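You operate a simulated robot arm through the tools that you are given. There is no shell and no other tool. Be economical: measure what you need, move in short steps, check, and stop when the job is done.

Carry out the task below with a simulated robot arm. There is one attempt and no reset: what you move stays moved.

TASK
Shut and bleed the sander's air, then swap its worn disc for the brown one.
Fine: the worn disc goes in the scrap tray; open the air valve again at the end.

Only the result counts: the job must be done as asked and must still hold three seconds after the hand-in. Knocking over, shifting, dropping, spilling or breaking anything else fails it.

THE ROBOT
A 6-joint arm with a two-finger parallel gripper, fixed in place. Base frame: the origin is at the foot of the arm, x ahead of it, y to its left, z up; the work surface is at about z = 868. Readings come in mm, rad, newtons and seconds.
With the tool pointing down near the work surface it reaches from about 240 to 640 mm from the base axis. Its first joint turns from -1.152 to 1.152 rad. Payload 2.7 kg.
The TCP is the grasp point between the finger pads, 23 mm short of the fingertips. In the tool frame z runs along the fingers and y along their closing line. Largest opening 94 mm; finger width 38, thickness 10; the body of the gripper, 54 by 96 mm, starts 39 mm behind the TCP.
Orientation is told as [roll, pitch, yaw] about the base's x, y, z axes, in that order, counted from this pose: with the fingers straight down and closing along the base's y, the tool's x points along the base's -x, its y along +y and its z along -z.

THE INTERFACE
- The arm moves only by the tool move_arm. Its argument "plan" is a list of rows, each a list of 7 numbers: the turn, a rotation vector about the base's x, y, z in degrees, then the shift along the base's x, y, z in mm, then the finger opening in mm, from 0 to 94. In form: [[wx, wy, wz, x, y, z, jaw], ...]. A call has 1 to 20 rows; each row is the pose to reach, as a shift and turn from the pose commanded when the call began. A row lasts 0.2 s, in which the tool goes at most 50 mm and 0.15 rad; a call with a longer step from one row to the next is refused whole, and so is a gripper value outside its range. Where a pose cannot be reached the arm comes as near as it can. A force on the tool above 50 N (or 10 N above the force at the start of the call, whichever is more), or a blocked arm, ends the call early, and 0.2 s more pass. Each finger travels about 45 mm/s and halts on what it meets, pressing with about 23 N; the grip force reading is that of the motor and also rises with nothing between the fingers. The clock runs only during rows and for 0.2 s after the last one: add rows that repeat a pose to give the fingers time. It gives the time, the measured TCP pose, the force on the tool (base axes), the opening and the grip force at its end, in the units of the frame above (readings bear some noise).
- Cameras (640 x 400 px; columns grow to the right, rows downward): "scene" is fixed at [79.5, -419.4, 1430.6]; the picture's right is [0.81, -0.59, 0.00], its down [-0.23, -0.31, -0.92] and it looks along [0.54, 0.74, -0.39] (base axes); focal length 324 px, centre (320, 200). "wrist" rides on the gripper at [-39, 0, -44] in the tool frame; the picture's right is [0.00, -1.00, 0.00], its down [0.97, 0.00, -0.24] and it looks along [0.24, 0.00, 0.97] (tool axes); focal length 218 px, centre (320, 200).
- get_image(camera): a new picture of that camera. It takes no simulated time.
- measure_at(camera, pixels): for up to 12 pixels [column, row] of the newest picture of that camera ("zoom" is the newest enlarged one), the place [x, y, z] in the base frame of the surface seen there, good to about 2 mm, but the place of the scene camera against the robot may be out by one fixed shift of up to 12 mm in any direction. It takes no simulated time.
- inspect(camera, box): a new picture of the part [left, top, right, bottom] of that camera's present view, enlarged. It takes no simulated time.
- hand_in(): hands the job in; it is judged then, once.

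Keep the steps short. Do not move on a guess: measure, check each grasp and each placing, and mend mistakes. In all there are 80 turns and 54 pictures (those below and enlarged ones count). Leave the gripper open and the arm clear of the work at the hand-in unless told otherwise, and finish with a single line.

The tools are called after "Call:" as name(argument=value, ...) on one line, values as JSON. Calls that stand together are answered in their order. move_arm: Moves the arm, as the interface text tells. Its arguments: {"type":"object","properties":{"plan":{"type":"array","items":{"type":"array","items":{"type":"number"}}}},"required":["plan"]} The other tools are called the same way: get_image (camera) takes a picture; measure_at (camera, pixels) gives the place of the surface under pixels of a picture; inspect (camera, box) takes an enlarged picture of a part of a camera's view; hand_in () hands the job in.

At the start:

```text
t: 0.0
tcp_pos: [397.5, 144.1, 1227.0]
orientation: [0.001, 0.001, -0.001]
contact_force: [0.0, -0.3, -0.2]
gripper_width: 94.0
grasp_force: 0.1
```

scene: 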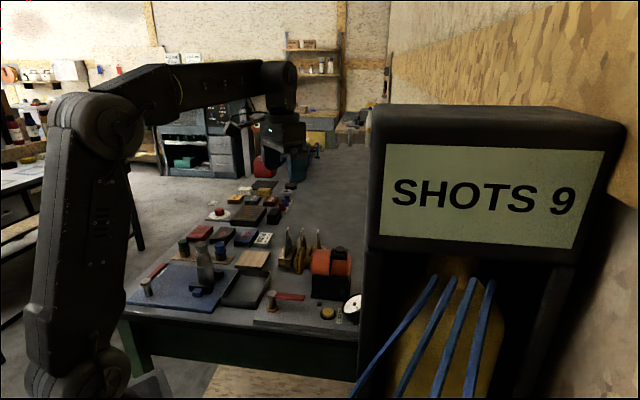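
wrist: 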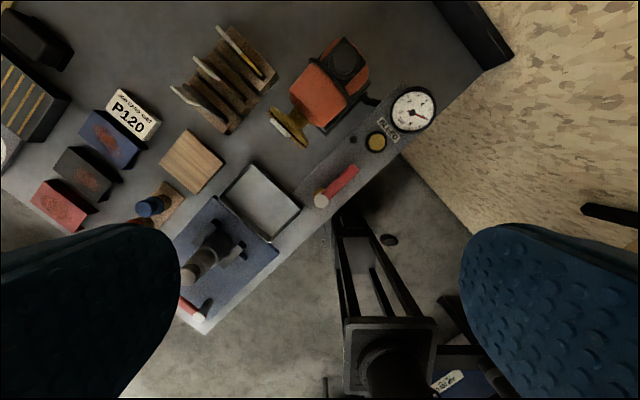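

I see the bench with the sander (orange), valve with red handle, gauge, disc rack and a tray. I'll enlarge these areas first.

Call:
inspect(camera="wrist", box=[240, 20, 460, 220])

Call:
inspect(camera="wrist", box=[60, 10, 300, 210])

Call:
inspect(camera="scene", box=[230, 220, 370, 330])

```text
2.00 times, centred on (350, 120) of wrist
```

zoom: 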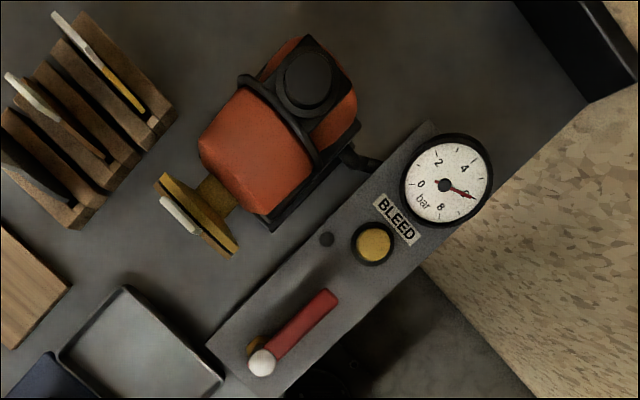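

```text
2.00 times, centred on (180, 110) of wrist
```

zoom: 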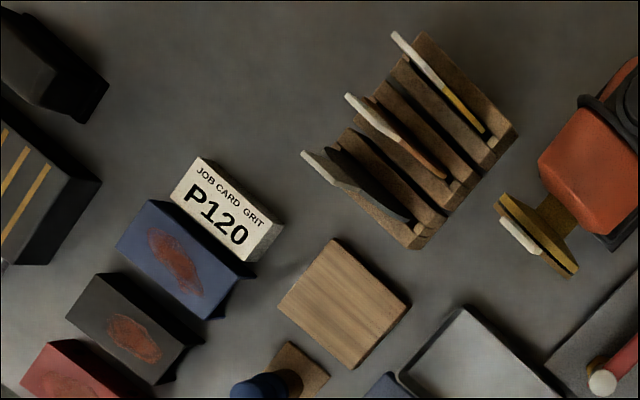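

```text
3.64 times, centred on (300, 275) of scene
```

zoom: 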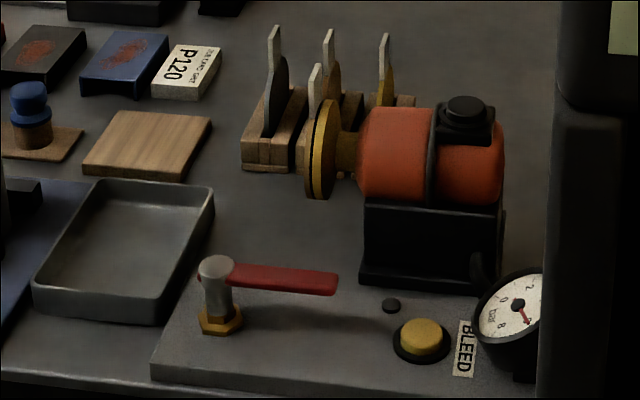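

The gauge shows about 6 bar, and the rack holds black, brown and yellow discs. I'll measure the main points in the wrist picture.

Call:
measure_at(camera="wrist", pixels=[[321, 201], [328, 193], [355, 169], [376, 142], [353, 119], [412, 110], [281, 129], [292, 136], [262, 200], [197, 67], [224, 85], [345, 60]])

Call:
measure_at(camera="scene", pixels=[[279, 293], [285, 295], [310, 296], [328, 312], [320, 302], [302, 264], [308, 262], [300, 244], [290, 234], [304, 230], [253, 285], [339, 250]])

```text
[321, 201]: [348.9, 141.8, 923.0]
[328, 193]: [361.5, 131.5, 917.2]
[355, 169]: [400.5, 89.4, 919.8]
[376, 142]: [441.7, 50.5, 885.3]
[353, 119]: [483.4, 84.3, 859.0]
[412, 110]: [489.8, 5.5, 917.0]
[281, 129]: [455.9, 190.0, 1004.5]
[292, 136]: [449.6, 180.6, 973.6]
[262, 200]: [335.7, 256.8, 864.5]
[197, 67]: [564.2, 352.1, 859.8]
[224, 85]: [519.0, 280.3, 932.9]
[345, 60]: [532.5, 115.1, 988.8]
```

```text
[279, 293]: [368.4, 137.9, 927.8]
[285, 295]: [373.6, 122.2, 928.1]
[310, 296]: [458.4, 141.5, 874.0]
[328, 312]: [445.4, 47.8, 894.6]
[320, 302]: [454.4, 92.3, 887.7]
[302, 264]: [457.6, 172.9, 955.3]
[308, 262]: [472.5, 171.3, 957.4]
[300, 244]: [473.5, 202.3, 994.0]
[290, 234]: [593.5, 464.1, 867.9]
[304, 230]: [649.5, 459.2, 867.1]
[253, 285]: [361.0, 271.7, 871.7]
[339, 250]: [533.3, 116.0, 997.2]
```

The panel and sander both run along about (0.72, -0.69). I'll move above the sander and rack to look closer.

Call:
move_arm(plan=[[0, 0, 0, 20, 20, -35, 94], [0, 0, 0, 43, 40, -70, 94], [0, 0, 0, 43, 40, -70, 94]])

Call:
get_image(camera="wrist")

```text
t: 0.8
tcp_pos: [440.6, 186.8, 1156.2]
orientation: [0.0, -0.001, 0.0]
contact_force: [0.3, 0.1, 0.4]
gripper_width: 93.8
grasp_force: 0.1
```

```text
48 pictures are left
```

wrist: 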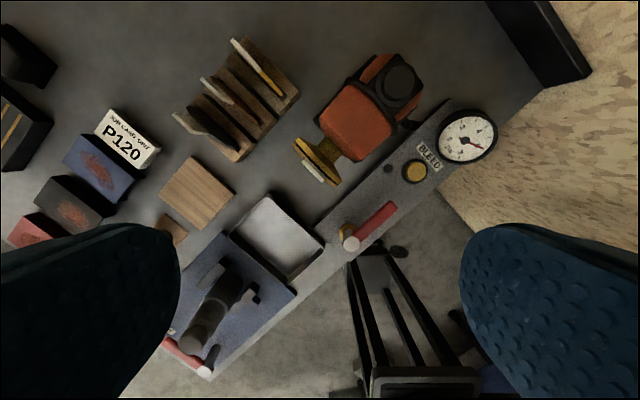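

I can see everything between the fingers' view. I'll enlarge the sander/disc and the rack.

Call:
inspect(camera="wrist", box=[280, 120, 360, 170])

Call:
measure_at(camera="zoom", pixels=[[200, 360], [280, 400], [170, 300], [300, 330], [340, 360], [240, 300]])

Call:
inspect(camera="wrist", box=[170, 30, 310, 165])

```text
8.00 times, centred on (320, 145) of wrist
```

zoom: 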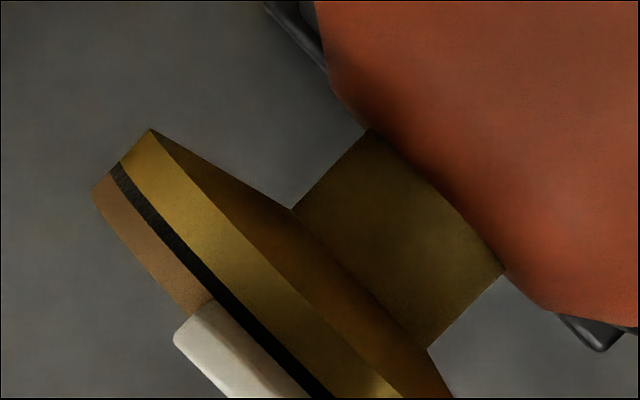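

```text
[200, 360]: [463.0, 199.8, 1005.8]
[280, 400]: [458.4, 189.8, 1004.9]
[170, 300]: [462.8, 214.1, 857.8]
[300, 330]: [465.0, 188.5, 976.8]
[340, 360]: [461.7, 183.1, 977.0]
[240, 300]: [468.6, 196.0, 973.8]
```

```text
2.96 times, centred on (240, 98) of wrist
```

zoom: 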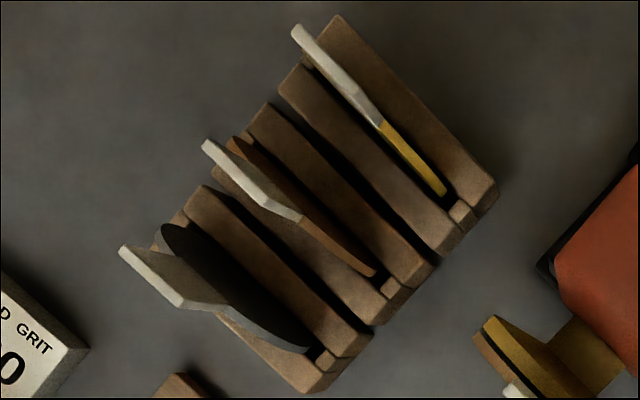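

The worn disc is tan on black velcro with a cream tab. The rack holds yellow, brown and black discs with planes parallel to the sander disc. Now I'll measure the tabs, then look at both levers.

Call:
measure_at(camera="zoom", pixels=[[207, 145], [240, 175], [285, 212], [340, 245], [372, 274], [298, 30], [370, 112], [440, 190], [125, 250], [180, 302], [390, 285], [345, 280]])

Call:
inspect(camera="wrist", box=[320, 110, 500, 260])

Call:
inspect(camera="wrist", box=[140, 190, 320, 390])

```text
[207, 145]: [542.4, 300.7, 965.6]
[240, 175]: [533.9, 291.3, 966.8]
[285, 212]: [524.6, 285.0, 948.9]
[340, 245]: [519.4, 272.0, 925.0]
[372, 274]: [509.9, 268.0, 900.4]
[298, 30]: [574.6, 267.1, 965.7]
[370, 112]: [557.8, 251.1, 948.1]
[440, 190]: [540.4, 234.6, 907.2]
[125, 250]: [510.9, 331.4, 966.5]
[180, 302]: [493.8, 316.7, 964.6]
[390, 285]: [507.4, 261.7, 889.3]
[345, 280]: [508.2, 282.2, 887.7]
```

```text
2.67 times, centred on (410, 185) of wrist
```

zoom: 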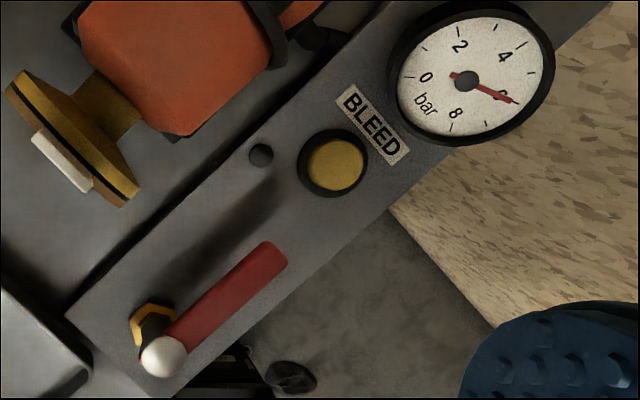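

```text
2.00 times, centred on (230, 290) of wrist
```

zoom: 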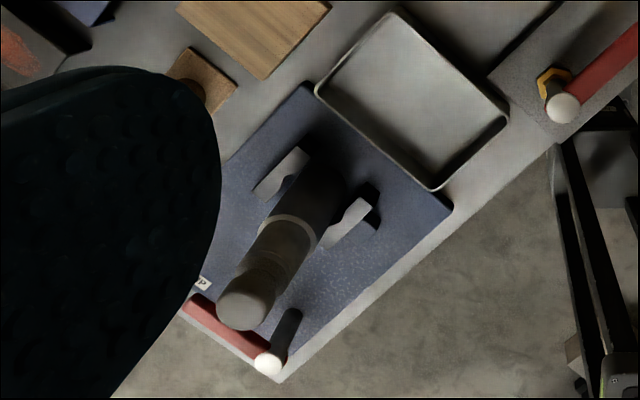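

The valve handle lies along the panel, and the gauge reads 6. I'll hover over the handle with the fingers turned -45° so they can close across it, and look closer.

Call:
move_arm(plan=[[0, 0, -8, -10, -15, 0, 94], [0, 0, -16, -20, -30, -10, 94], [0, 0, -24, -30, -45, -20, 94], [0, 0, -32, -40, -60, -35, 94], [0, 0, -40, -50, -75, -50, 94], [0, 0, -45, -56, -79, -70, 94], [0, 0, -45, -56, -79, -86, 94], [0, 0, -45, -56, -79, -86, 94]])

Call:
get_image(camera="wrist")

```text
t: 2.6
tcp_pos: [385.8, 107.4, 1070.4]
orientation: [0.0, -0.001, -0.788]
contact_force: [-0.3, 0.5, 0.3]
gripper_width: 94.0
grasp_force: 0.0
```

```text
43 pictures are left
```

wrist: 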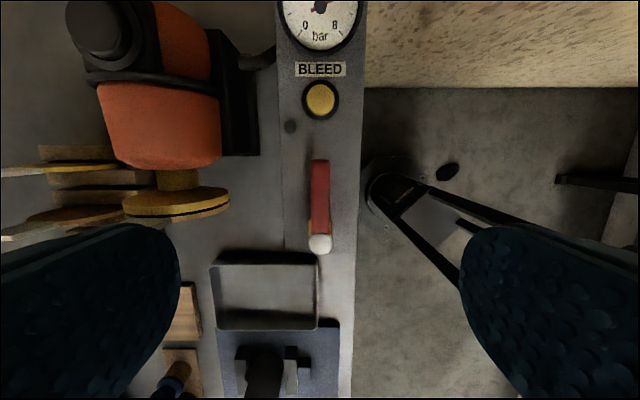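

The panel now runs straight up the picture, so it sits at -45°. I'll measure the handle edges and the gauge rim.

Call:
measure_at(camera="wrist", pixels=[[320, 242], [320, 236], [320, 225], [320, 200], [320, 165], [313, 200], [327, 200], [321, 98], [321, 130], [320, 44], [290, 127], [345, 200]])

Call:
inspect(camera="wrist", box=[270, 60, 370, 260])

```text
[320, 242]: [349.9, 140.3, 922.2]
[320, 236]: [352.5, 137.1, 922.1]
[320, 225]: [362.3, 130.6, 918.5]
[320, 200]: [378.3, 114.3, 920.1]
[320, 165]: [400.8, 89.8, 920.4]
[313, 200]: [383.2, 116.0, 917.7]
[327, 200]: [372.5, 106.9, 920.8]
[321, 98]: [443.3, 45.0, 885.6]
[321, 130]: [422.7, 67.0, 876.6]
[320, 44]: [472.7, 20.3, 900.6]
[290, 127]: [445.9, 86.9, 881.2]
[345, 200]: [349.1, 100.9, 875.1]
```

```text
2.00 times, centred on (320, 160) of wrist
```

zoom: 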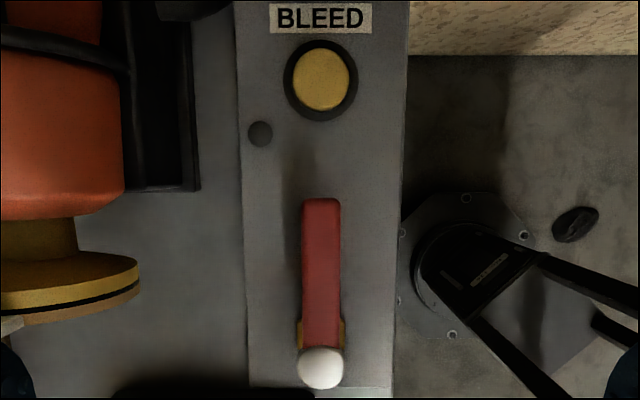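

Stem centre is near (350.5, 140.5), and the handle top is z 920 over the panel at 876. I'll descend onto the handle about 45 mm from the stem and close the fingers.

Call:
move_arm(plan=[[0, 0, 0, -2, 1, -45, 60], [0, 0, 0, -4, 1.5, -90, 60], [0, 0, 0, -4, 1.5, -130, 60], [0, 0, 0, -4, 1.5, -158, 60], [0, 0, 0, -4, 1.5, -158, 60], [0, 0, 0, -4, 1.5, -158, 40], [0, 0, 0, -4, 1.5, -158, 25], [0, 0, 0, -4, 1.5, -158, 12], [0, 0, 0, -4, 1.5, -158, 8], [0, 0, 0, -4, 1.5, -158, 8]])

```text
t: 4.8
tcp_pos: [382.2, 109.4, 912.4]
orientation: [-0.001, -0.001, -0.785]
contact_force: [-2.0, -4.5, 0.0]
gripper_width: 17.7
grasp_force: 44.8
```

The handle is held at 17.7 mm. I'll test a small clockwise turn of 8° about the stem and read the force.

Call:
move_arm(plan=[[0, 0, -4, -2.3, -2.2, 0, 8], [0, 0, -8, -4.7, -4.1, 0, 8], [0, 0, -8, -4.7, -4.1, 0, 8]])

```text
t: 5.6
tcp_pos: [375.8, 104.4, 912.9]
orientation: [0.002, 0.001, -0.929]
contact_force: [4.3, -5.4, -5.8]
gripper_width: 17.5
grasp_force: 44.7
```

The handle moved clockwise with low force. I'll carry on with the arc to about half-way and check.

Call:
move_arm(plan=[[0, 0, -7, -4.5, -3.0, 0, 8], [0, 0, -14, -9.3, -5.5, 0, 8], [0, 0, -21, -14.4, -7.3, 0, 8], [0, 0, -28, -19.7, -8.6, 0, 8], [0, 0, -35, -25.1, -9.1, 0, 8], [0, 0, -42, -30.5, -9.0, 0, 8]])

Call:
get_image(camera="wrist")

```text
t: 7.0
tcp_pos: [344.6, 95.0, 912.7]
orientation: [-0.003, -0.002, -1.656]
contact_force: [-27.0, -0.3, 28.9]
gripper_width: 17.6
grasp_force: 44.5
```

```text
41 pictures are left
```

wrist: 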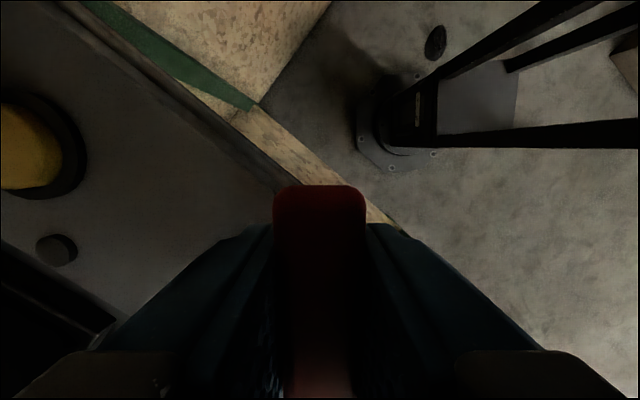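

The handle is half-way and following the fingers, with a moderate force. I'll finish the arc to 90°.

Call:
move_arm(plan=[[0, 0, -7, -5.4, 0.7, 0, 8], [0, 0, -14, -10.6, 2.1, 0, 8], [0, 0, -21, -15.6, 4.2, 0, 8], [0, 0, -28, -20.4, 6.8, 0, 8], [0, 0, -35, -24.8, 10.0, 0, 8], [0, 0, -40, -27.6, 12.6, 0, 8], [0, 0, -40, -27.6, 12.6, 0, 8]])

```text
t: 8.6
tcp_pos: [314.7, 107.5, 911.7]
orientation: [-0.001, -0.006, -2.354]
contact_force: [-33.8, 20.5, 5.0]
gripper_width: 19.0
grasp_force: 45.1
```

The arc is done at -135°. I'll open the fingers, rise, and look.

Call:
move_arm(plan=[[0, 0, 0, 0, 0, 0, 25], [0, 0, 0, 0, 0, 0, 40], [0, 0, 0, 0, 0, 0, 50], [0, 0, 0, 0, 0, 0, 50], [0, 0, 0, 0, 0, 40, 50], [0, 0, 0, 0, 0, 90, 50], [0, 0, 0, 0, 0, 130, 50], [0, 0, 0, 0, 0, 130, 50]])

Call:
get_image(camera="wrist")

```text
t: 10.4
tcp_pos: [317.1, 107.3, 1042.5]
orientation: [0.002, 0.001, -2.357]
contact_force: [-0.4, -0.6, 0.0]
gripper_width: 50.0
grasp_force: 0.1
```

```text
40 pictures are left
```

wrist: 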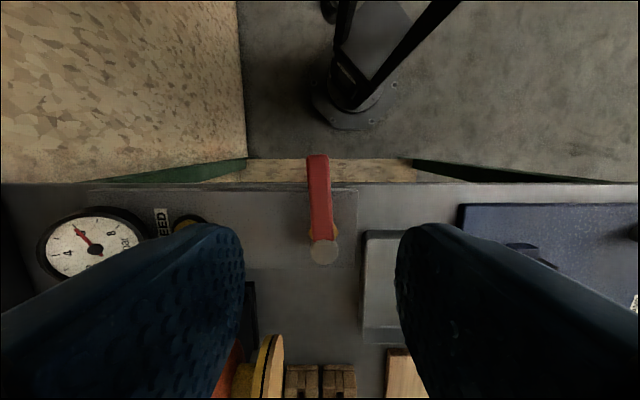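

The handle now stands across the panel. I'll measure its direction and look at the gauge.

Call:
measure_at(camera="wrist", pixels=[[323, 251], [318, 160], [319, 185], [321, 215]])

Call:
inspect(camera="wrist", box=[30, 195, 220, 285])

```text
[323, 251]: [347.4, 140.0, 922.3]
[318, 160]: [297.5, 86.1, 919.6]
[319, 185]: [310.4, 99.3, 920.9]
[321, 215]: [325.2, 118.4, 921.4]
```

```text
3.37 times, centred on (125, 240) of wrist
```

zoom: 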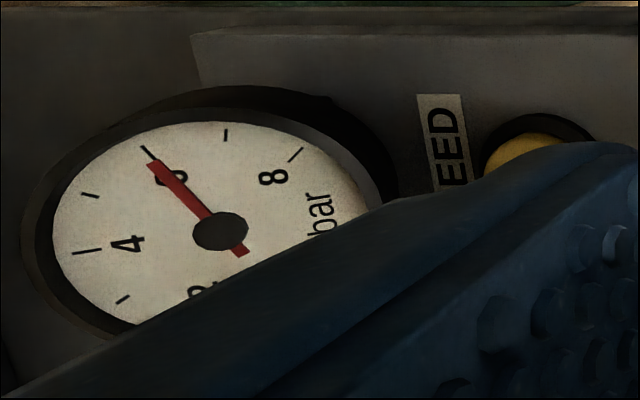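

The handle is at about -134°, i.e. shut. The gauge still shows 6, so the air must be bled. I'll measure the gauge rim heights and button for clearance.

Call:
measure_at(camera="wrist", pixels=[[41, 250], [88, 212], [130, 220], [146, 238], [60, 278], [175, 222], [190, 216], [189, 222], [100, 240]])

Call:
measure_at(camera="scene", pixels=[[328, 312], [353, 296], [345, 306], [353, 320], [340, 300]])

```text
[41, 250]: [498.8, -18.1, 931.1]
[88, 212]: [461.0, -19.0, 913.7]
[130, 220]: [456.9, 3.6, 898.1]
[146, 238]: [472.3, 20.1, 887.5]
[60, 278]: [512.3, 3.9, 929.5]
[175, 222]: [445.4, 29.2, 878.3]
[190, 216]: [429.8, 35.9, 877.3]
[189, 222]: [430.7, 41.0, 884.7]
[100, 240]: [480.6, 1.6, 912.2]
```

```text
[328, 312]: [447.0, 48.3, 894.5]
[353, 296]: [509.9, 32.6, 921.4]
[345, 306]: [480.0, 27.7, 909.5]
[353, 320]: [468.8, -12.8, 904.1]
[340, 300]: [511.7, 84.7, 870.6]
```

The gauge rim tops out at 931, so the body stays clear. I'll close the fingers and hover over the button at (442.5, 47.8).

Call:
move_arm(plan=[[0, 0, 0, 31, -15, 0, 30], [0, 0, 0, 63, -30, 0, 10], [0, 0, 0, 95, -45, 0, 0], [0, 0, 0, 125.4, -59.5, -10, 0], [0, 0, 0, 125.4, -59.5, -60, 0], [0, 0, 0, 125.4, -59.5, -100, 0], [0, 0, 0, 125.4, -59.5, -120, 0], [0, 0, 0, 125.4, -59.5, -120, 0]])

Call:
get_image(camera="wrist")

Call:
inspect(camera="scene", box=[260, 220, 370, 330])

```text
t: 12.2
tcp_pos: [444.0, 47.0, 921.5]
orientation: [-0.001, -0.001, -2.356]
contact_force: [0.2, -0.4, -0.4]
gripper_width: 0.0
grasp_force: 23.4
```

```text
38 pictures are left
```

wrist: 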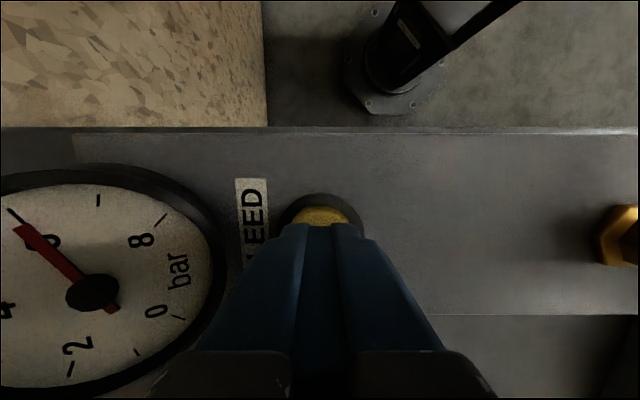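

```text
3.64 times, centred on (315, 275) of scene
```

zoom: 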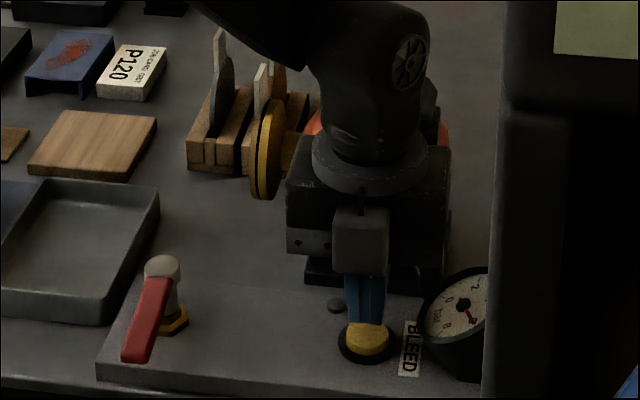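

The fingertips are above the button. I'll shift 4 mm toward the front, press down, and hold briefly while watching the force.

Call:
move_arm(plan=[[0, 0, 0, -3, -3, -6, 0], [0, 0, 0, -3, -3, -12, 0], [0, 0, 0, -3, -3, -15, 0], [0, 0, 0, -3, -3, -17, 0], [0, 0, 0, -3, -3, -19, 0], [0, 0, 0, -3, -3, -19, 0], [0, 0, 0, -3, -3, -19, 0], [0, 0, 0, -3, -3, -19, 0]])

Call:
get_image(camera="wrist")

```text
t: 13.0
tcp_pos: [442.8, 45.6, 913.2]
orientation: [0.009, 0.014, -2.352]
contact_force: [-5.7, -1.9, 4.9]
gripper_width: 0.0
grasp_force: 23.0
stopped in row 4: the force on the tool passed its limit (the readings are from after the stop); the commanded pose is now the measured one
```

```text
36 pictures are left
```

wrist: 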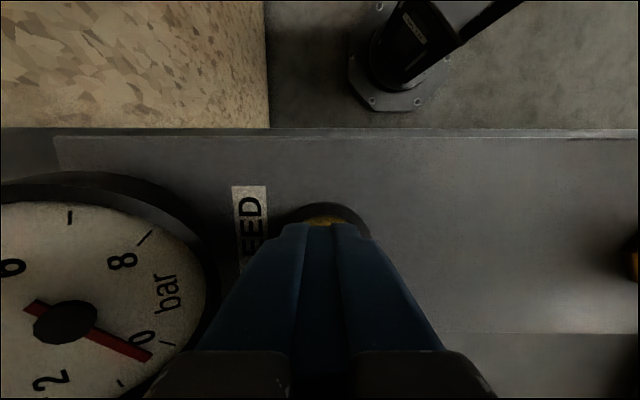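

The needle has dropped to 0. I'll rise and check that it stays there.

Call:
move_arm(plan=[[0, 0, 0, 0, 0, 20, 0], [0, 0, 0, -10, -10, 60, 0], [0, 0, 0, -20, -20, 100, 0], [0, 0, 0, -20, -20, 150, 0], [0, 0, 0, -20, -20, 180, 0]])

Call:
inspect(camera="wrist", box=[60, 150, 400, 360])

```text
t: 14.2
tcp_pos: [423.6, 25.4, 1092.7]
orientation: [0.009, 0.014, -2.353]
contact_force: [-0.3, -0.8, 0.0]
gripper_width: 0.1
grasp_force: 23.5
```

```text
1.88 times, centred on (230, 255) of wrist
```

zoom: 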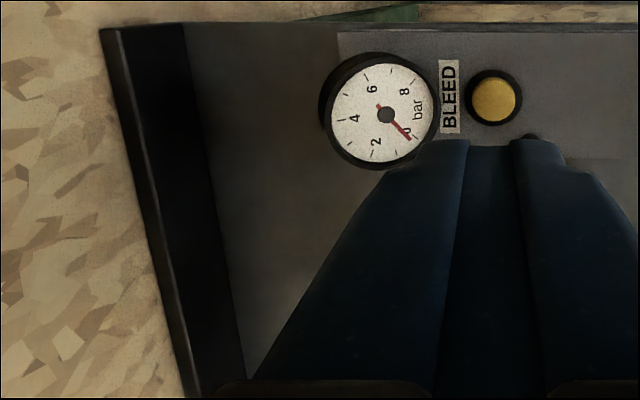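

The gauge stays at 0. The closing line at this yaw already runs across the disc, so I'll hover over the sander's disc and remove the small tilt on the way.

Call:
move_arm(plan=[[0, 0, 0, 9, 42, 17, 0], [-0.5, -0.8, 0, 18, 84, 17, 20], [-0.5, -0.8, 0, 27, 126, 17, 40], [-0.5, -0.8, 0, 36.4, 167.6, 17, 60], [-0.5, -0.8, 0, 36.4, 167.6, 17, 60]])

Call:
get_image(camera="wrist")

```text
t: 15.4
tcp_pos: [460.7, 194.4, 1110.1]
orientation: [0.024, 0.017, -2.354]
contact_force: [0.0, 0.2, 0.3]
gripper_width: 60.0
grasp_force: 0.1
```

```text
34 pictures are left
```

wrist: 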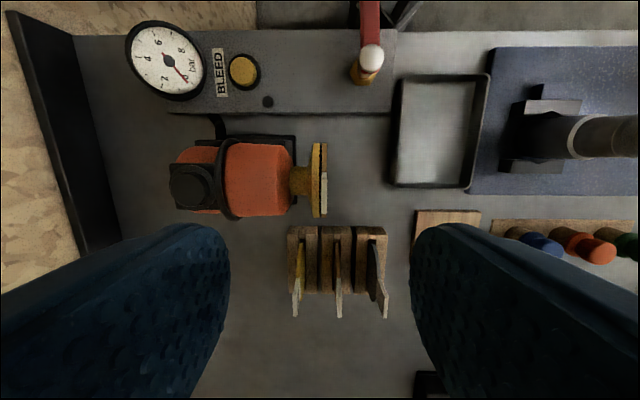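

My tilt correction had the wrong sense and I'll undo it next. First I'll enlarge the disc and rack.

Call:
inspect(camera="wrist", box=[280, 130, 360, 225])

Call:
measure_at(camera="wrist", pixels=[[316, 147], [316, 210], [324, 180], [324, 195], [324, 210], [400, 85], [480, 85], [400, 178], [465, 178], [435, 130], [316, 180], [398, 130]])

Call:
inspect(camera="wrist", box=[270, 215, 400, 325])

```text
4.21 times, centred on (320, 178) of wrist
```

zoom: 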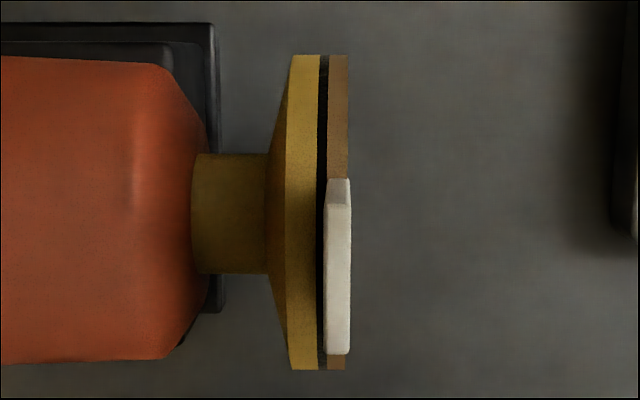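

```text
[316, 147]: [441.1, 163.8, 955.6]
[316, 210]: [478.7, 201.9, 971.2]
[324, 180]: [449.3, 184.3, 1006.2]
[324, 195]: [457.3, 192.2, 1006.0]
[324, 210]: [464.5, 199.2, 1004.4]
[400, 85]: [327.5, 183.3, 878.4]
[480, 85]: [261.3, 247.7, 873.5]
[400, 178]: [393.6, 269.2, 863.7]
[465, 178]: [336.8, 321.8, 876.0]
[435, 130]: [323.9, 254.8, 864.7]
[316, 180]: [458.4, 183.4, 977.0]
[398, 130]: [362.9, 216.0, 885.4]
```

```text
3.64 times, centred on (335, 270) of wrist
```

zoom: 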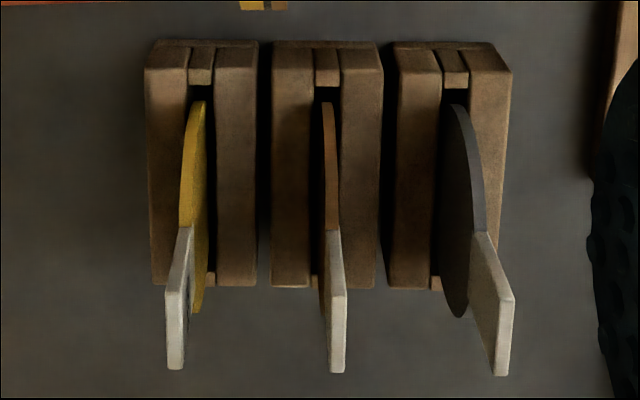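

The worn disc's tab is 4 mm thick, centred near (457.0, 191.8), with its top at 1006, and the pad rim is at 977. I'll level the tool, narrow the jaw to 24 to keep the fingers off the sander body, and descend to z 1045 to check alignment.

Call:
move_arm(plan=[[0.28, 1.66, 0, -3.7, -2.6, 0, 40], [0.28, 1.66, 0, -3.7, -2.6, -35, 24], [0.28, 1.66, 0, -3.7, -2.6, -65, 24], [0.28, 1.66, 0, -3.7, -2.6, -65, 24]])

Call:
get_image(camera="wrist")

```text
t: 16.4
tcp_pos: [456.7, 188.5, 1044.9]
orientation: [-0.001, -0.001, -2.352]
contact_force: [0.3, 0.2, 0.6]
gripper_width: 24.0
grasp_force: 0.1
```

```text
31 pictures are left
```

wrist: 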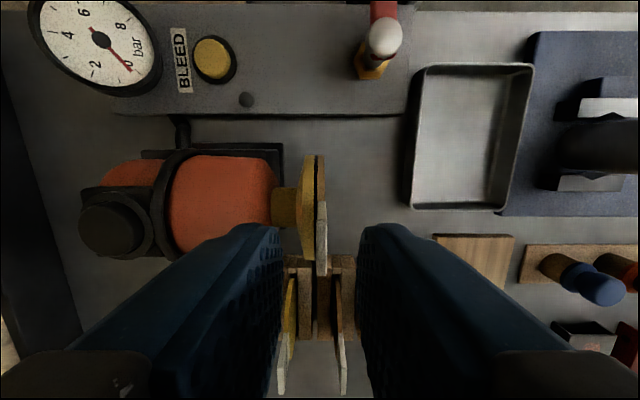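

The tab lies between the fingers. I'll measure it once more from here.

Call:
measure_at(camera="wrist", pixels=[[322, 210], [322, 235], [322, 265], [318, 160], [318, 200], [276, 200], [275, 240]])

```text
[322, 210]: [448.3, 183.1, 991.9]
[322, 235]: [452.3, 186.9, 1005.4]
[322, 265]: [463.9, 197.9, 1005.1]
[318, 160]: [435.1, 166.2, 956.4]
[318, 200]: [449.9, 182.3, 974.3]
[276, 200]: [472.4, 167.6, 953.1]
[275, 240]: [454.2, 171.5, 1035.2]
```

The tab is centred at about (457.4, 191.7). I'll go down to z 1005 and close on it.

Call:
move_arm(plan=[[0, 0, 0, 0.7, 3.2, -20, 24], [0, 0, 0, 0.7, 3.2, -40, 24], [0, 0, 0, 0.7, 3.2, -40, 24], [0, 0, 0, 0.7, 3.2, -40, 12], [0, 0, 0, 0.7, 3.2, -40, 2], [0, 0, 0, 0.7, 3.2, -40, 0], [0, 0, 0, 0.7, 3.2, -40, 0]])

```text
t: 18.0
tcp_pos: [456.3, 194.8, 1005.2]
orientation: [0.003, 0.0, -2.353]
contact_force: [3.7, -2.0, -1.5]
gripper_width: 3.8
grasp_force: 23.5
```

The tab is gripped (3.8 mm). I'll pull it straight off the pad along (-0.71, 0.71) in small steps.

Call:
move_arm(plan=[[0, 0, 0, -2, 2, 0, 0], [0, 0, 0, -4, 4, 0, 0], [0, 0, 0, -7, 7, 0, 0], [0, 0, 0, -12, 12, 0, 0], [0, 0, 0, -18, 18, 0, 0], [0, 0, 0, -18, 18, 0, 0]])

Call:
get_image(camera="wrist")

```text
t: 19.4
tcp_pos: [440.5, 211.4, 1004.1]
orientation: [-0.001, 0.0, -2.354]
contact_force: [-1.0, 0.7, 0.2]
gripper_width: 3.5
grasp_force: 22.8
```

```text
30 pictures are left
```

wrist: 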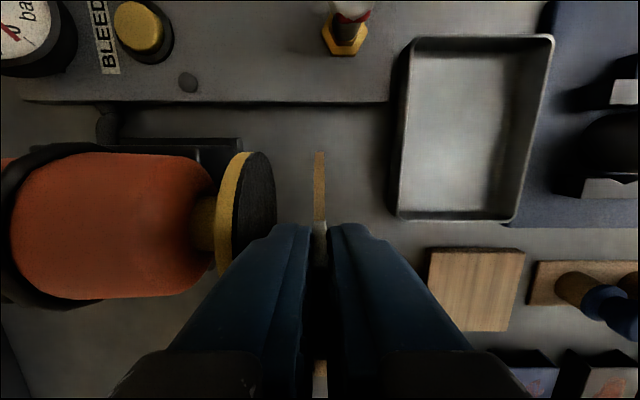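

The disc came off cleanly. I'll measure the pad face and the tray from here.

Call:
measure_at(camera="wrist", pixels=[[255, 165], [255, 185], [258, 210], [265, 220], [260, 155], [243, 160], [425, 60], [535, 55], [415, 205], [500, 205], [460, 130], [403, 150]])

Call:
inspect(camera="wrist", box=[200, 140, 340, 240])

Call:
inspect(camera="scene", box=[230, 220, 370, 320])

```text
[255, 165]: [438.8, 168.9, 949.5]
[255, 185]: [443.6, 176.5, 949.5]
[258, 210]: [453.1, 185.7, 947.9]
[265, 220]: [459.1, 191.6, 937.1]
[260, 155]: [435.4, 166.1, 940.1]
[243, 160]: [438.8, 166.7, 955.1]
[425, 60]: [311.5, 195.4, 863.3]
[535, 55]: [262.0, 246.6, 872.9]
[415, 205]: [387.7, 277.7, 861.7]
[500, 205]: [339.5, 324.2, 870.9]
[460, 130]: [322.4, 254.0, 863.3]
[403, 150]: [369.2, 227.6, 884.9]
```

```text
4.00 times, centred on (270, 190) of wrist
```

zoom: 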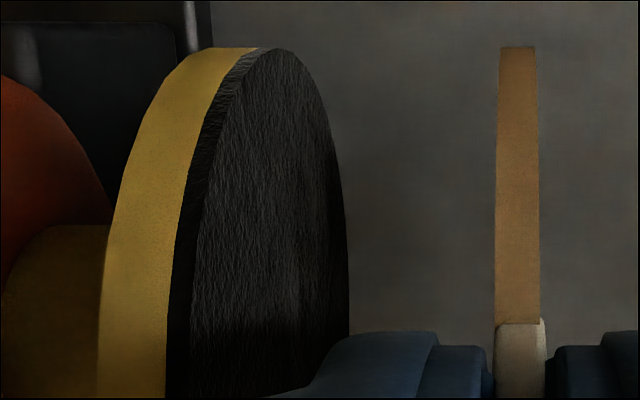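

```text
4.00 times, centred on (300, 270) of scene
```

zoom: 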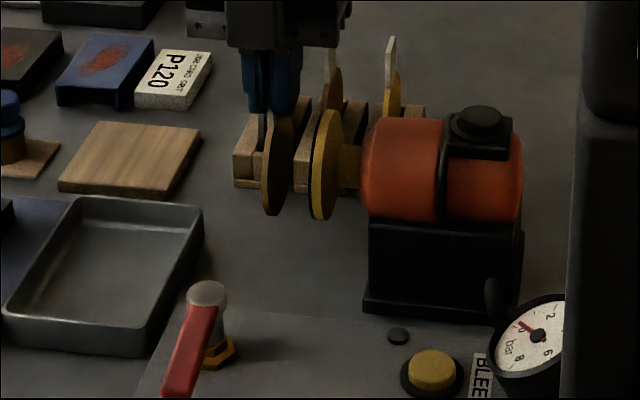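

The pad face is at n≈189 along (0.71, -0.71). The tray is about 123 × 92 mm, centred near (334, 253), with its floor at about 864. I'll lift the worn disc, carry it over the tray and turn 90° so it can lie along the tray's long side.

Call:
move_arm(plan=[[0, 0, 0, -15, 15, 10, 0], [0, 0, 0, -30, 25, 30, 0], [0, 0, 8, -45, 35, 50, 0], [0, 0, 16, -60, 40, 60, 0], [0, 0, 24, -75, 45, 60, 0], [0, 0, 32, -90, 51, 60, 0], [0, 0, 40, -97.5, 51, 60, 0], [0, 0, 48, -97.5, 51, 60, 0], [0, 0, 56, -97.5, 51, 60, 0], [0, 0, 64, -97.5, 51, 60, 0], [0, 0, 72, -97.5, 51, 60, 0], [0, 0, 80, -97.5, 51, 60, 0], [0, 0, 86, -97.5, 51, 60, 0], [0, 0, 90, -97.5, 51, 60, 0], [0, 0, 90, -97.5, 51, 60, 0]])

Call:
get_image(camera="wrist")

Call:
get_image(camera="scene")

```text
t: 22.6
tcp_pos: [342.3, 262.2, 1066.0]
orientation: [0.0, 0.002, -0.782]
contact_force: [-0.7, 0.0, -0.9]
gripper_width: 3.3
grasp_force: 23.6
```

```text
27 pictures are left
```

wrist: 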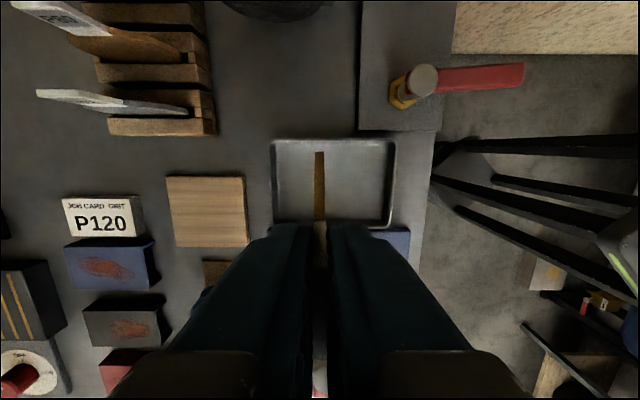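

```text
26 pictures are left
```

scene: 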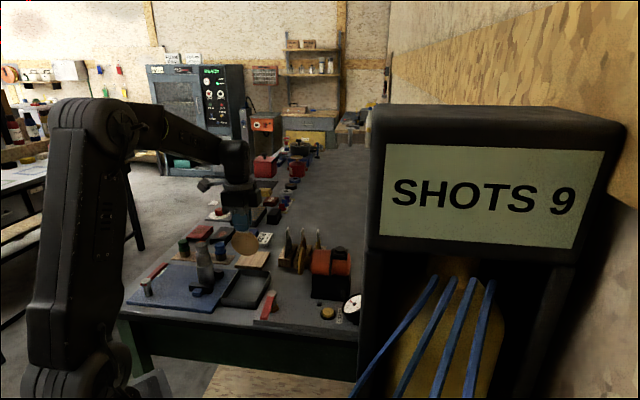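

The disc hangs over the tray. I'll tilt it 35° so it will fall along the tray, then lower it to about 946.

Call:
move_arm(plan=[[-5, 5, 0, 0, 0, 0, 0], [-10, 10, 0, 0, 0, 0, 0], [-15, 15, 0, 0.5, 0, 0, 0], [-20, 20, 0, 0.5, 0, 0, 0], [-24.75, 24.75, 0, 0.5, 0, -10, 0], [-24.75, 24.75, 0, 0.5, 0, -50, 0], [-24.75, 24.75, 0, 0.5, 0, -85, 0], [-24.75, 24.75, 0, 0.5, 0, -105, 0], [-24.75, 24.75, 0, 0.5, 0, -105, 0]])

Call:
inspect(camera="scene", box=[180, 190, 320, 310])

Call:
get_image(camera="wrist")

```text
t: 24.6
tcp_pos: [342.0, 262.7, 960.1]
orientation: [-0.612, 0.0, -0.783]
contact_force: [0.3, 1.0, 0.0]
gripper_width: 3.5
grasp_force: 22.7
```

```text
3.33 times, centred on (250, 250) of scene
```

zoom: 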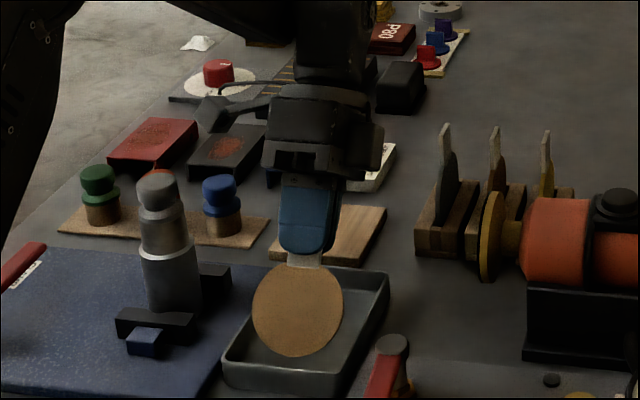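

```text
24 pictures are left
```

wrist: 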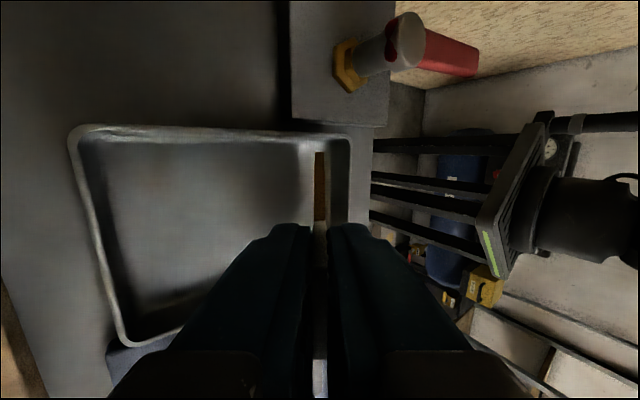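

The disc leans inside the tray with clearance. I'll lower it until it nearly touches the floor, then open the jaw.

Call:
move_arm(plan=[[0, 0, 0, 0, 0, -7, 0], [0, 0, 0, 0, 0, -12, 0], [0, 0, 0, 0, 0, -14, 0], [0, 0, 0, 0, 0, -14, 0], [0, 0, 0, 0, 0, -14, 12], [0, 0, 0, 0, 0, -14, 30], [0, 0, 0, 0, 0, -14, 46], [0, 0, 0, 0, 0, -14, 46], [0, 0, 0, 0, 0, -14, 46]])

Call:
inspect(camera="scene", box=[180, 190, 320, 310])

```text
t: 26.6
tcp_pos: [341.6, 262.5, 946.5]
orientation: [-0.612, 0.001, -0.785]
contact_force: [0.6, 0.2, -0.6]
gripper_width: 46.0
grasp_force: 0.0
```

```text
3.33 times, centred on (250, 250) of scene
```

zoom: 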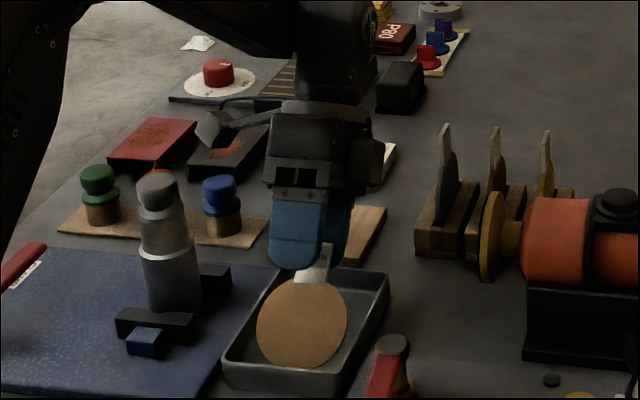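

The disc now leans with its tab on the lower finger. I'll withdraw along the finger axis so it slides down flat.

Call:
move_arm(plan=[[0, 0, 0, 4, 4, 8.2, 46], [0, 0, 0, 8.1, 8.1, 16.4, 46], [0, 0, 0, 12, 12, 24.6, 46], [0, 0, 0, 16.2, 16.2, 32.8, 46], [0, 0, 0, 24, 24, 49, 46], [0, 0, 0, 32, 32, 80, 46], [0, 0, 0, 32, 32, 110, 46], [5, -5, 0, 32, 32, 140, 46], [10, -10, 0, 32, 32, 150, 46], [15, -15, 0, 32, 32, 150, 46], [20, -20, 0, 32, 32, 150, 46], [24.75, -24.75, 0, 32, 32, 150, 46], [24.75, -24.75, 0, 32, 32, 150, 46]])

Call:
get_image(camera="wrist")

Call:
inspect(camera="scene", box=[180, 190, 320, 310])

```text
t: 29.4
tcp_pos: [373.8, 294.0, 1096.3]
orientation: [0.002, 0.0, -0.784]
contact_force: [-0.5, 0.0, -0.5]
gripper_width: 45.8
grasp_force: 0.1
```

```text
22 pictures are left
```

wrist: 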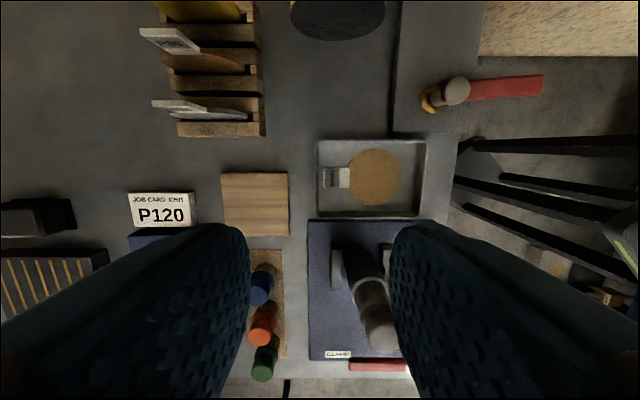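

```text
3.33 times, centred on (250, 250) of scene
```

zoom: 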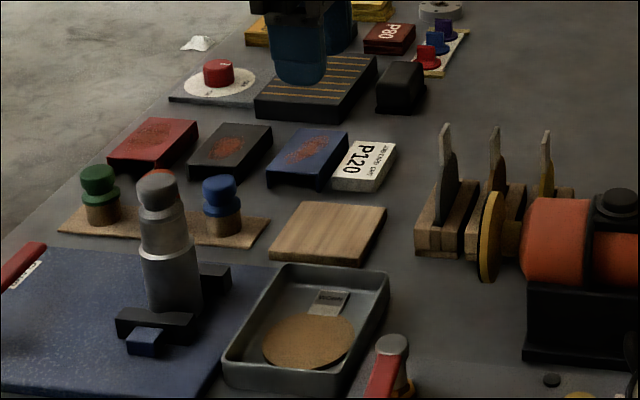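

The worn disc lies flat in the tray. Its printed side matches the side facing this camera on the brown disc, so the brown disc is already oriented the right way round. Now I'll go above the brown disc's tab with the fingers turned back to -135°.

Call:
move_arm(plan=[[0, 0, -8, 14, 0, 0, 46], [0, 0, -16, 28, 0, 0, 46], [0, 0, -24, 42, 0, 0, 46], [0, 0, -32, 56, 0, 0, 46], [0, 0, -40, 70, 0, 0, 46], [0, 0, -48, 84, 0, 0, 40], [0, 0, -56, 98, -1, 0, 36], [0, 0, -64, 112, -2, 0, 30], [0, 0, -72, 126, -3, 0, 24], [0, 0, -80, 140, -3.5, 0, 24], [0, 0, -87, 150, -3.5, -10, 24], [0, 0, -90, 158.2, -3.5, -30, 24], [0, 0, -90, 158.2, -3.5, -51, 24], [0, 0, -90, 158.2, -3.5, -51, 24]])

Call:
get_image(camera="wrist")

```text
t: 32.4
tcp_pos: [533.1, 291.3, 1044.0]
orientation: [-0.001, -0.001, -2.357]
contact_force: [-0.7, 0.1, 0.1]
gripper_width: 23.8
grasp_force: 0.0
```

```text
20 pictures are left
```

wrist: 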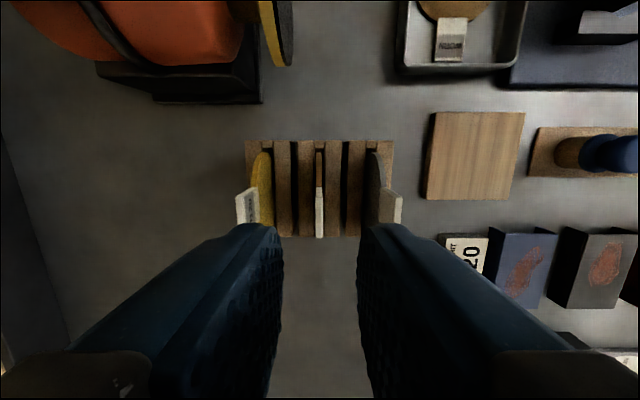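

The brown tab is between the fingers at (319, 210). I'll measure it and enlarge.

Call:
measure_at(camera="wrist", pixels=[[319, 192], [319, 205], [319, 220], [319, 234], [319, 170], [319, 158], [308, 190], [330, 190]])

Call:
inspect(camera="wrist", box=[280, 140, 360, 245])

```text
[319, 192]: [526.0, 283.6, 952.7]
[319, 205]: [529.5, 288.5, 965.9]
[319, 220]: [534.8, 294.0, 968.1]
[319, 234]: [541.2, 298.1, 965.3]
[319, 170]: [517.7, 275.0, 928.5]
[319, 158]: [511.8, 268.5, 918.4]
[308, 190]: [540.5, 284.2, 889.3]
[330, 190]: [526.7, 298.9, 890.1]
```

```text
3.81 times, centred on (320, 192) of wrist
```

zoom: 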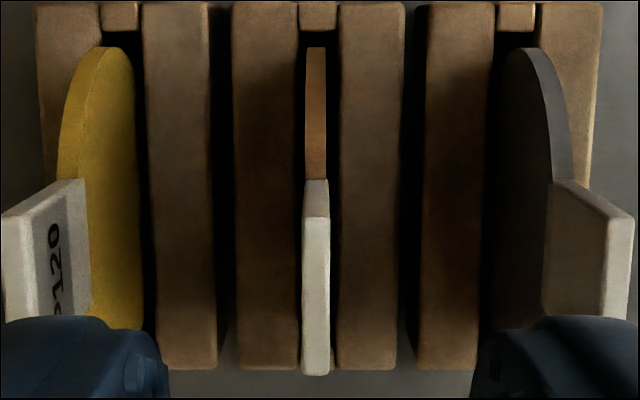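

The brown tab is centred near (534.6, 292.7) with its top at 966. I'll descend to z 966 and close on it.

Call:
move_arm(plan=[[0, 0, 0, 1.5, 1.4, -35, 24], [0, 0, 0, 1.5, 1.4, -65, 24], [0, 0, 0, 1.5, 1.4, -78, 24], [0, 0, 0, 1.5, 1.4, -78, 24], [0, 0, 0, 1.5, 1.4, -78, 12], [0, 0, 0, 1.5, 1.4, -78, 2], [0, 0, 0, 1.5, 1.4, -78, 0], [0, 0, 0, 1.5, 1.4, -78, 0]])

```text
t: 34.2
tcp_pos: [535.5, 292.4, 967.7]
orientation: [0.002, 0.0, -2.353]
contact_force: [-0.3, -0.5, 0.4]
gripper_width: 3.6
grasp_force: 23.1
```

The tab is held at 3.6 mm. I'll lift straight up 110 mm and check.

Call:
move_arm(plan=[[0, 0, 0, 0, 0, 15, 0], [0, 0, 0, 0, 0, 40, 0], [0, 0, 0, 0, 0, 75, 0], [0, 0, 0, 0, 0, 110, 0], [0, 0, 0, 0, 0, 110, 0]])

Call:
get_image(camera="wrist")

Call:
inspect(camera="scene", box=[250, 190, 370, 290])

```text
t: 35.4
tcp_pos: [534.5, 292.1, 1076.2]
orientation: [0.0, 0.0, -2.353]
contact_force: [-0.3, -0.3, -0.7]
gripper_width: 3.2
grasp_force: 23.3
```

```text
18 pictures are left
```

wrist: 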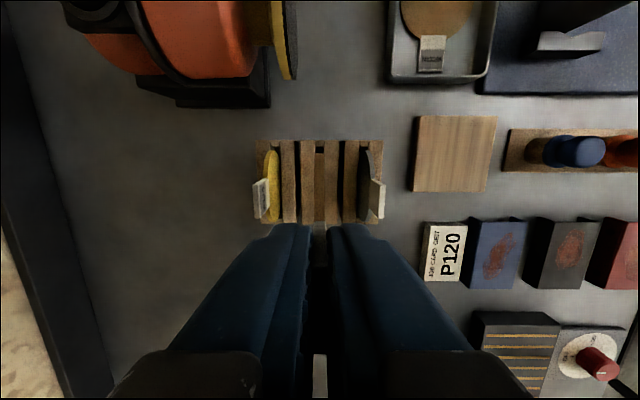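

```text
4.00 times, centred on (310, 240) of scene
```

zoom: 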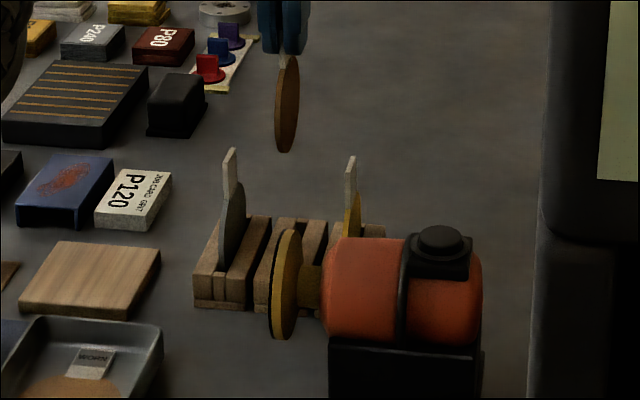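

The brown disc is held upright. I'll carry it to a spot in front of the pad (n=165, about 22 mm off) and lower it to mounting height.

Call:
move_arm(plan=[[0, 0, 0, -28, -21, 0, 0], [0, 0, 0, -56, -42, 0, 0], [0, 0, 0, -80, -66, 0, 0], [0, 0, 0, -92.3, -83.3, 0, 0], [0, 0, 0, -92.3, -83.3, -30, 0], [0, 0, 0, -92.3, -83.3, -69, 0], [0, 0, 0, -92.3, -83.3, -69, 0]])

Call:
get_image(camera="wrist")

Call:
inspect(camera="scene", box=[260, 220, 350, 290])

```text
t: 37.0
tcp_pos: [441.9, 208.9, 1009.0]
orientation: [0.0, 0.001, -2.356]
contact_force: [-0.6, 0.5, -0.6]
gripper_width: 3.5
grasp_force: 22.9
```

```text
16 pictures are left
```

wrist: 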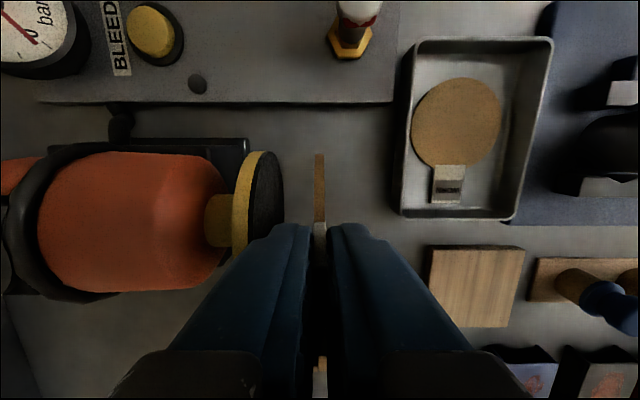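

```text
5.71 times, centred on (305, 255) of scene
```

zoom: 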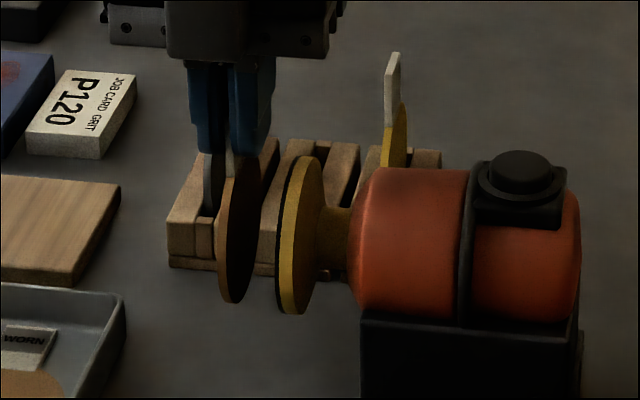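

The disc faces the pad but reads about 2 mm high. I'll lower it 2 mm and compare its edges with the pad's.

Call:
move_arm(plan=[[0, 0, 0, 0, 0, -2, 0], [0, 0, 0, 0, 0, -2, 0]])

Call:
inspect(camera="wrist", box=[200, 140, 340, 240])

Call:
inspect(camera="scene", box=[280, 240, 330, 280])

```text
t: 37.6
tcp_pos: [441.4, 208.4, 1005.9]
orientation: [-0.001, -0.001, -2.353]
contact_force: [0.5, 1.0, 1.1]
gripper_width: 3.4
grasp_force: 23.4
```

```text
4.00 times, centred on (270, 190) of wrist
```

zoom: 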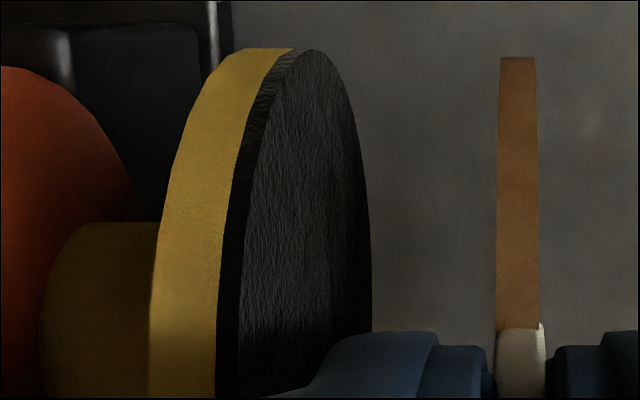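

```text
10.00 times, centred on (305, 260) of scene
```

zoom: 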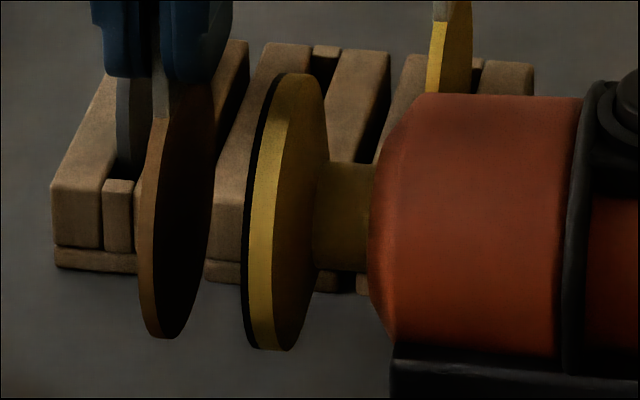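

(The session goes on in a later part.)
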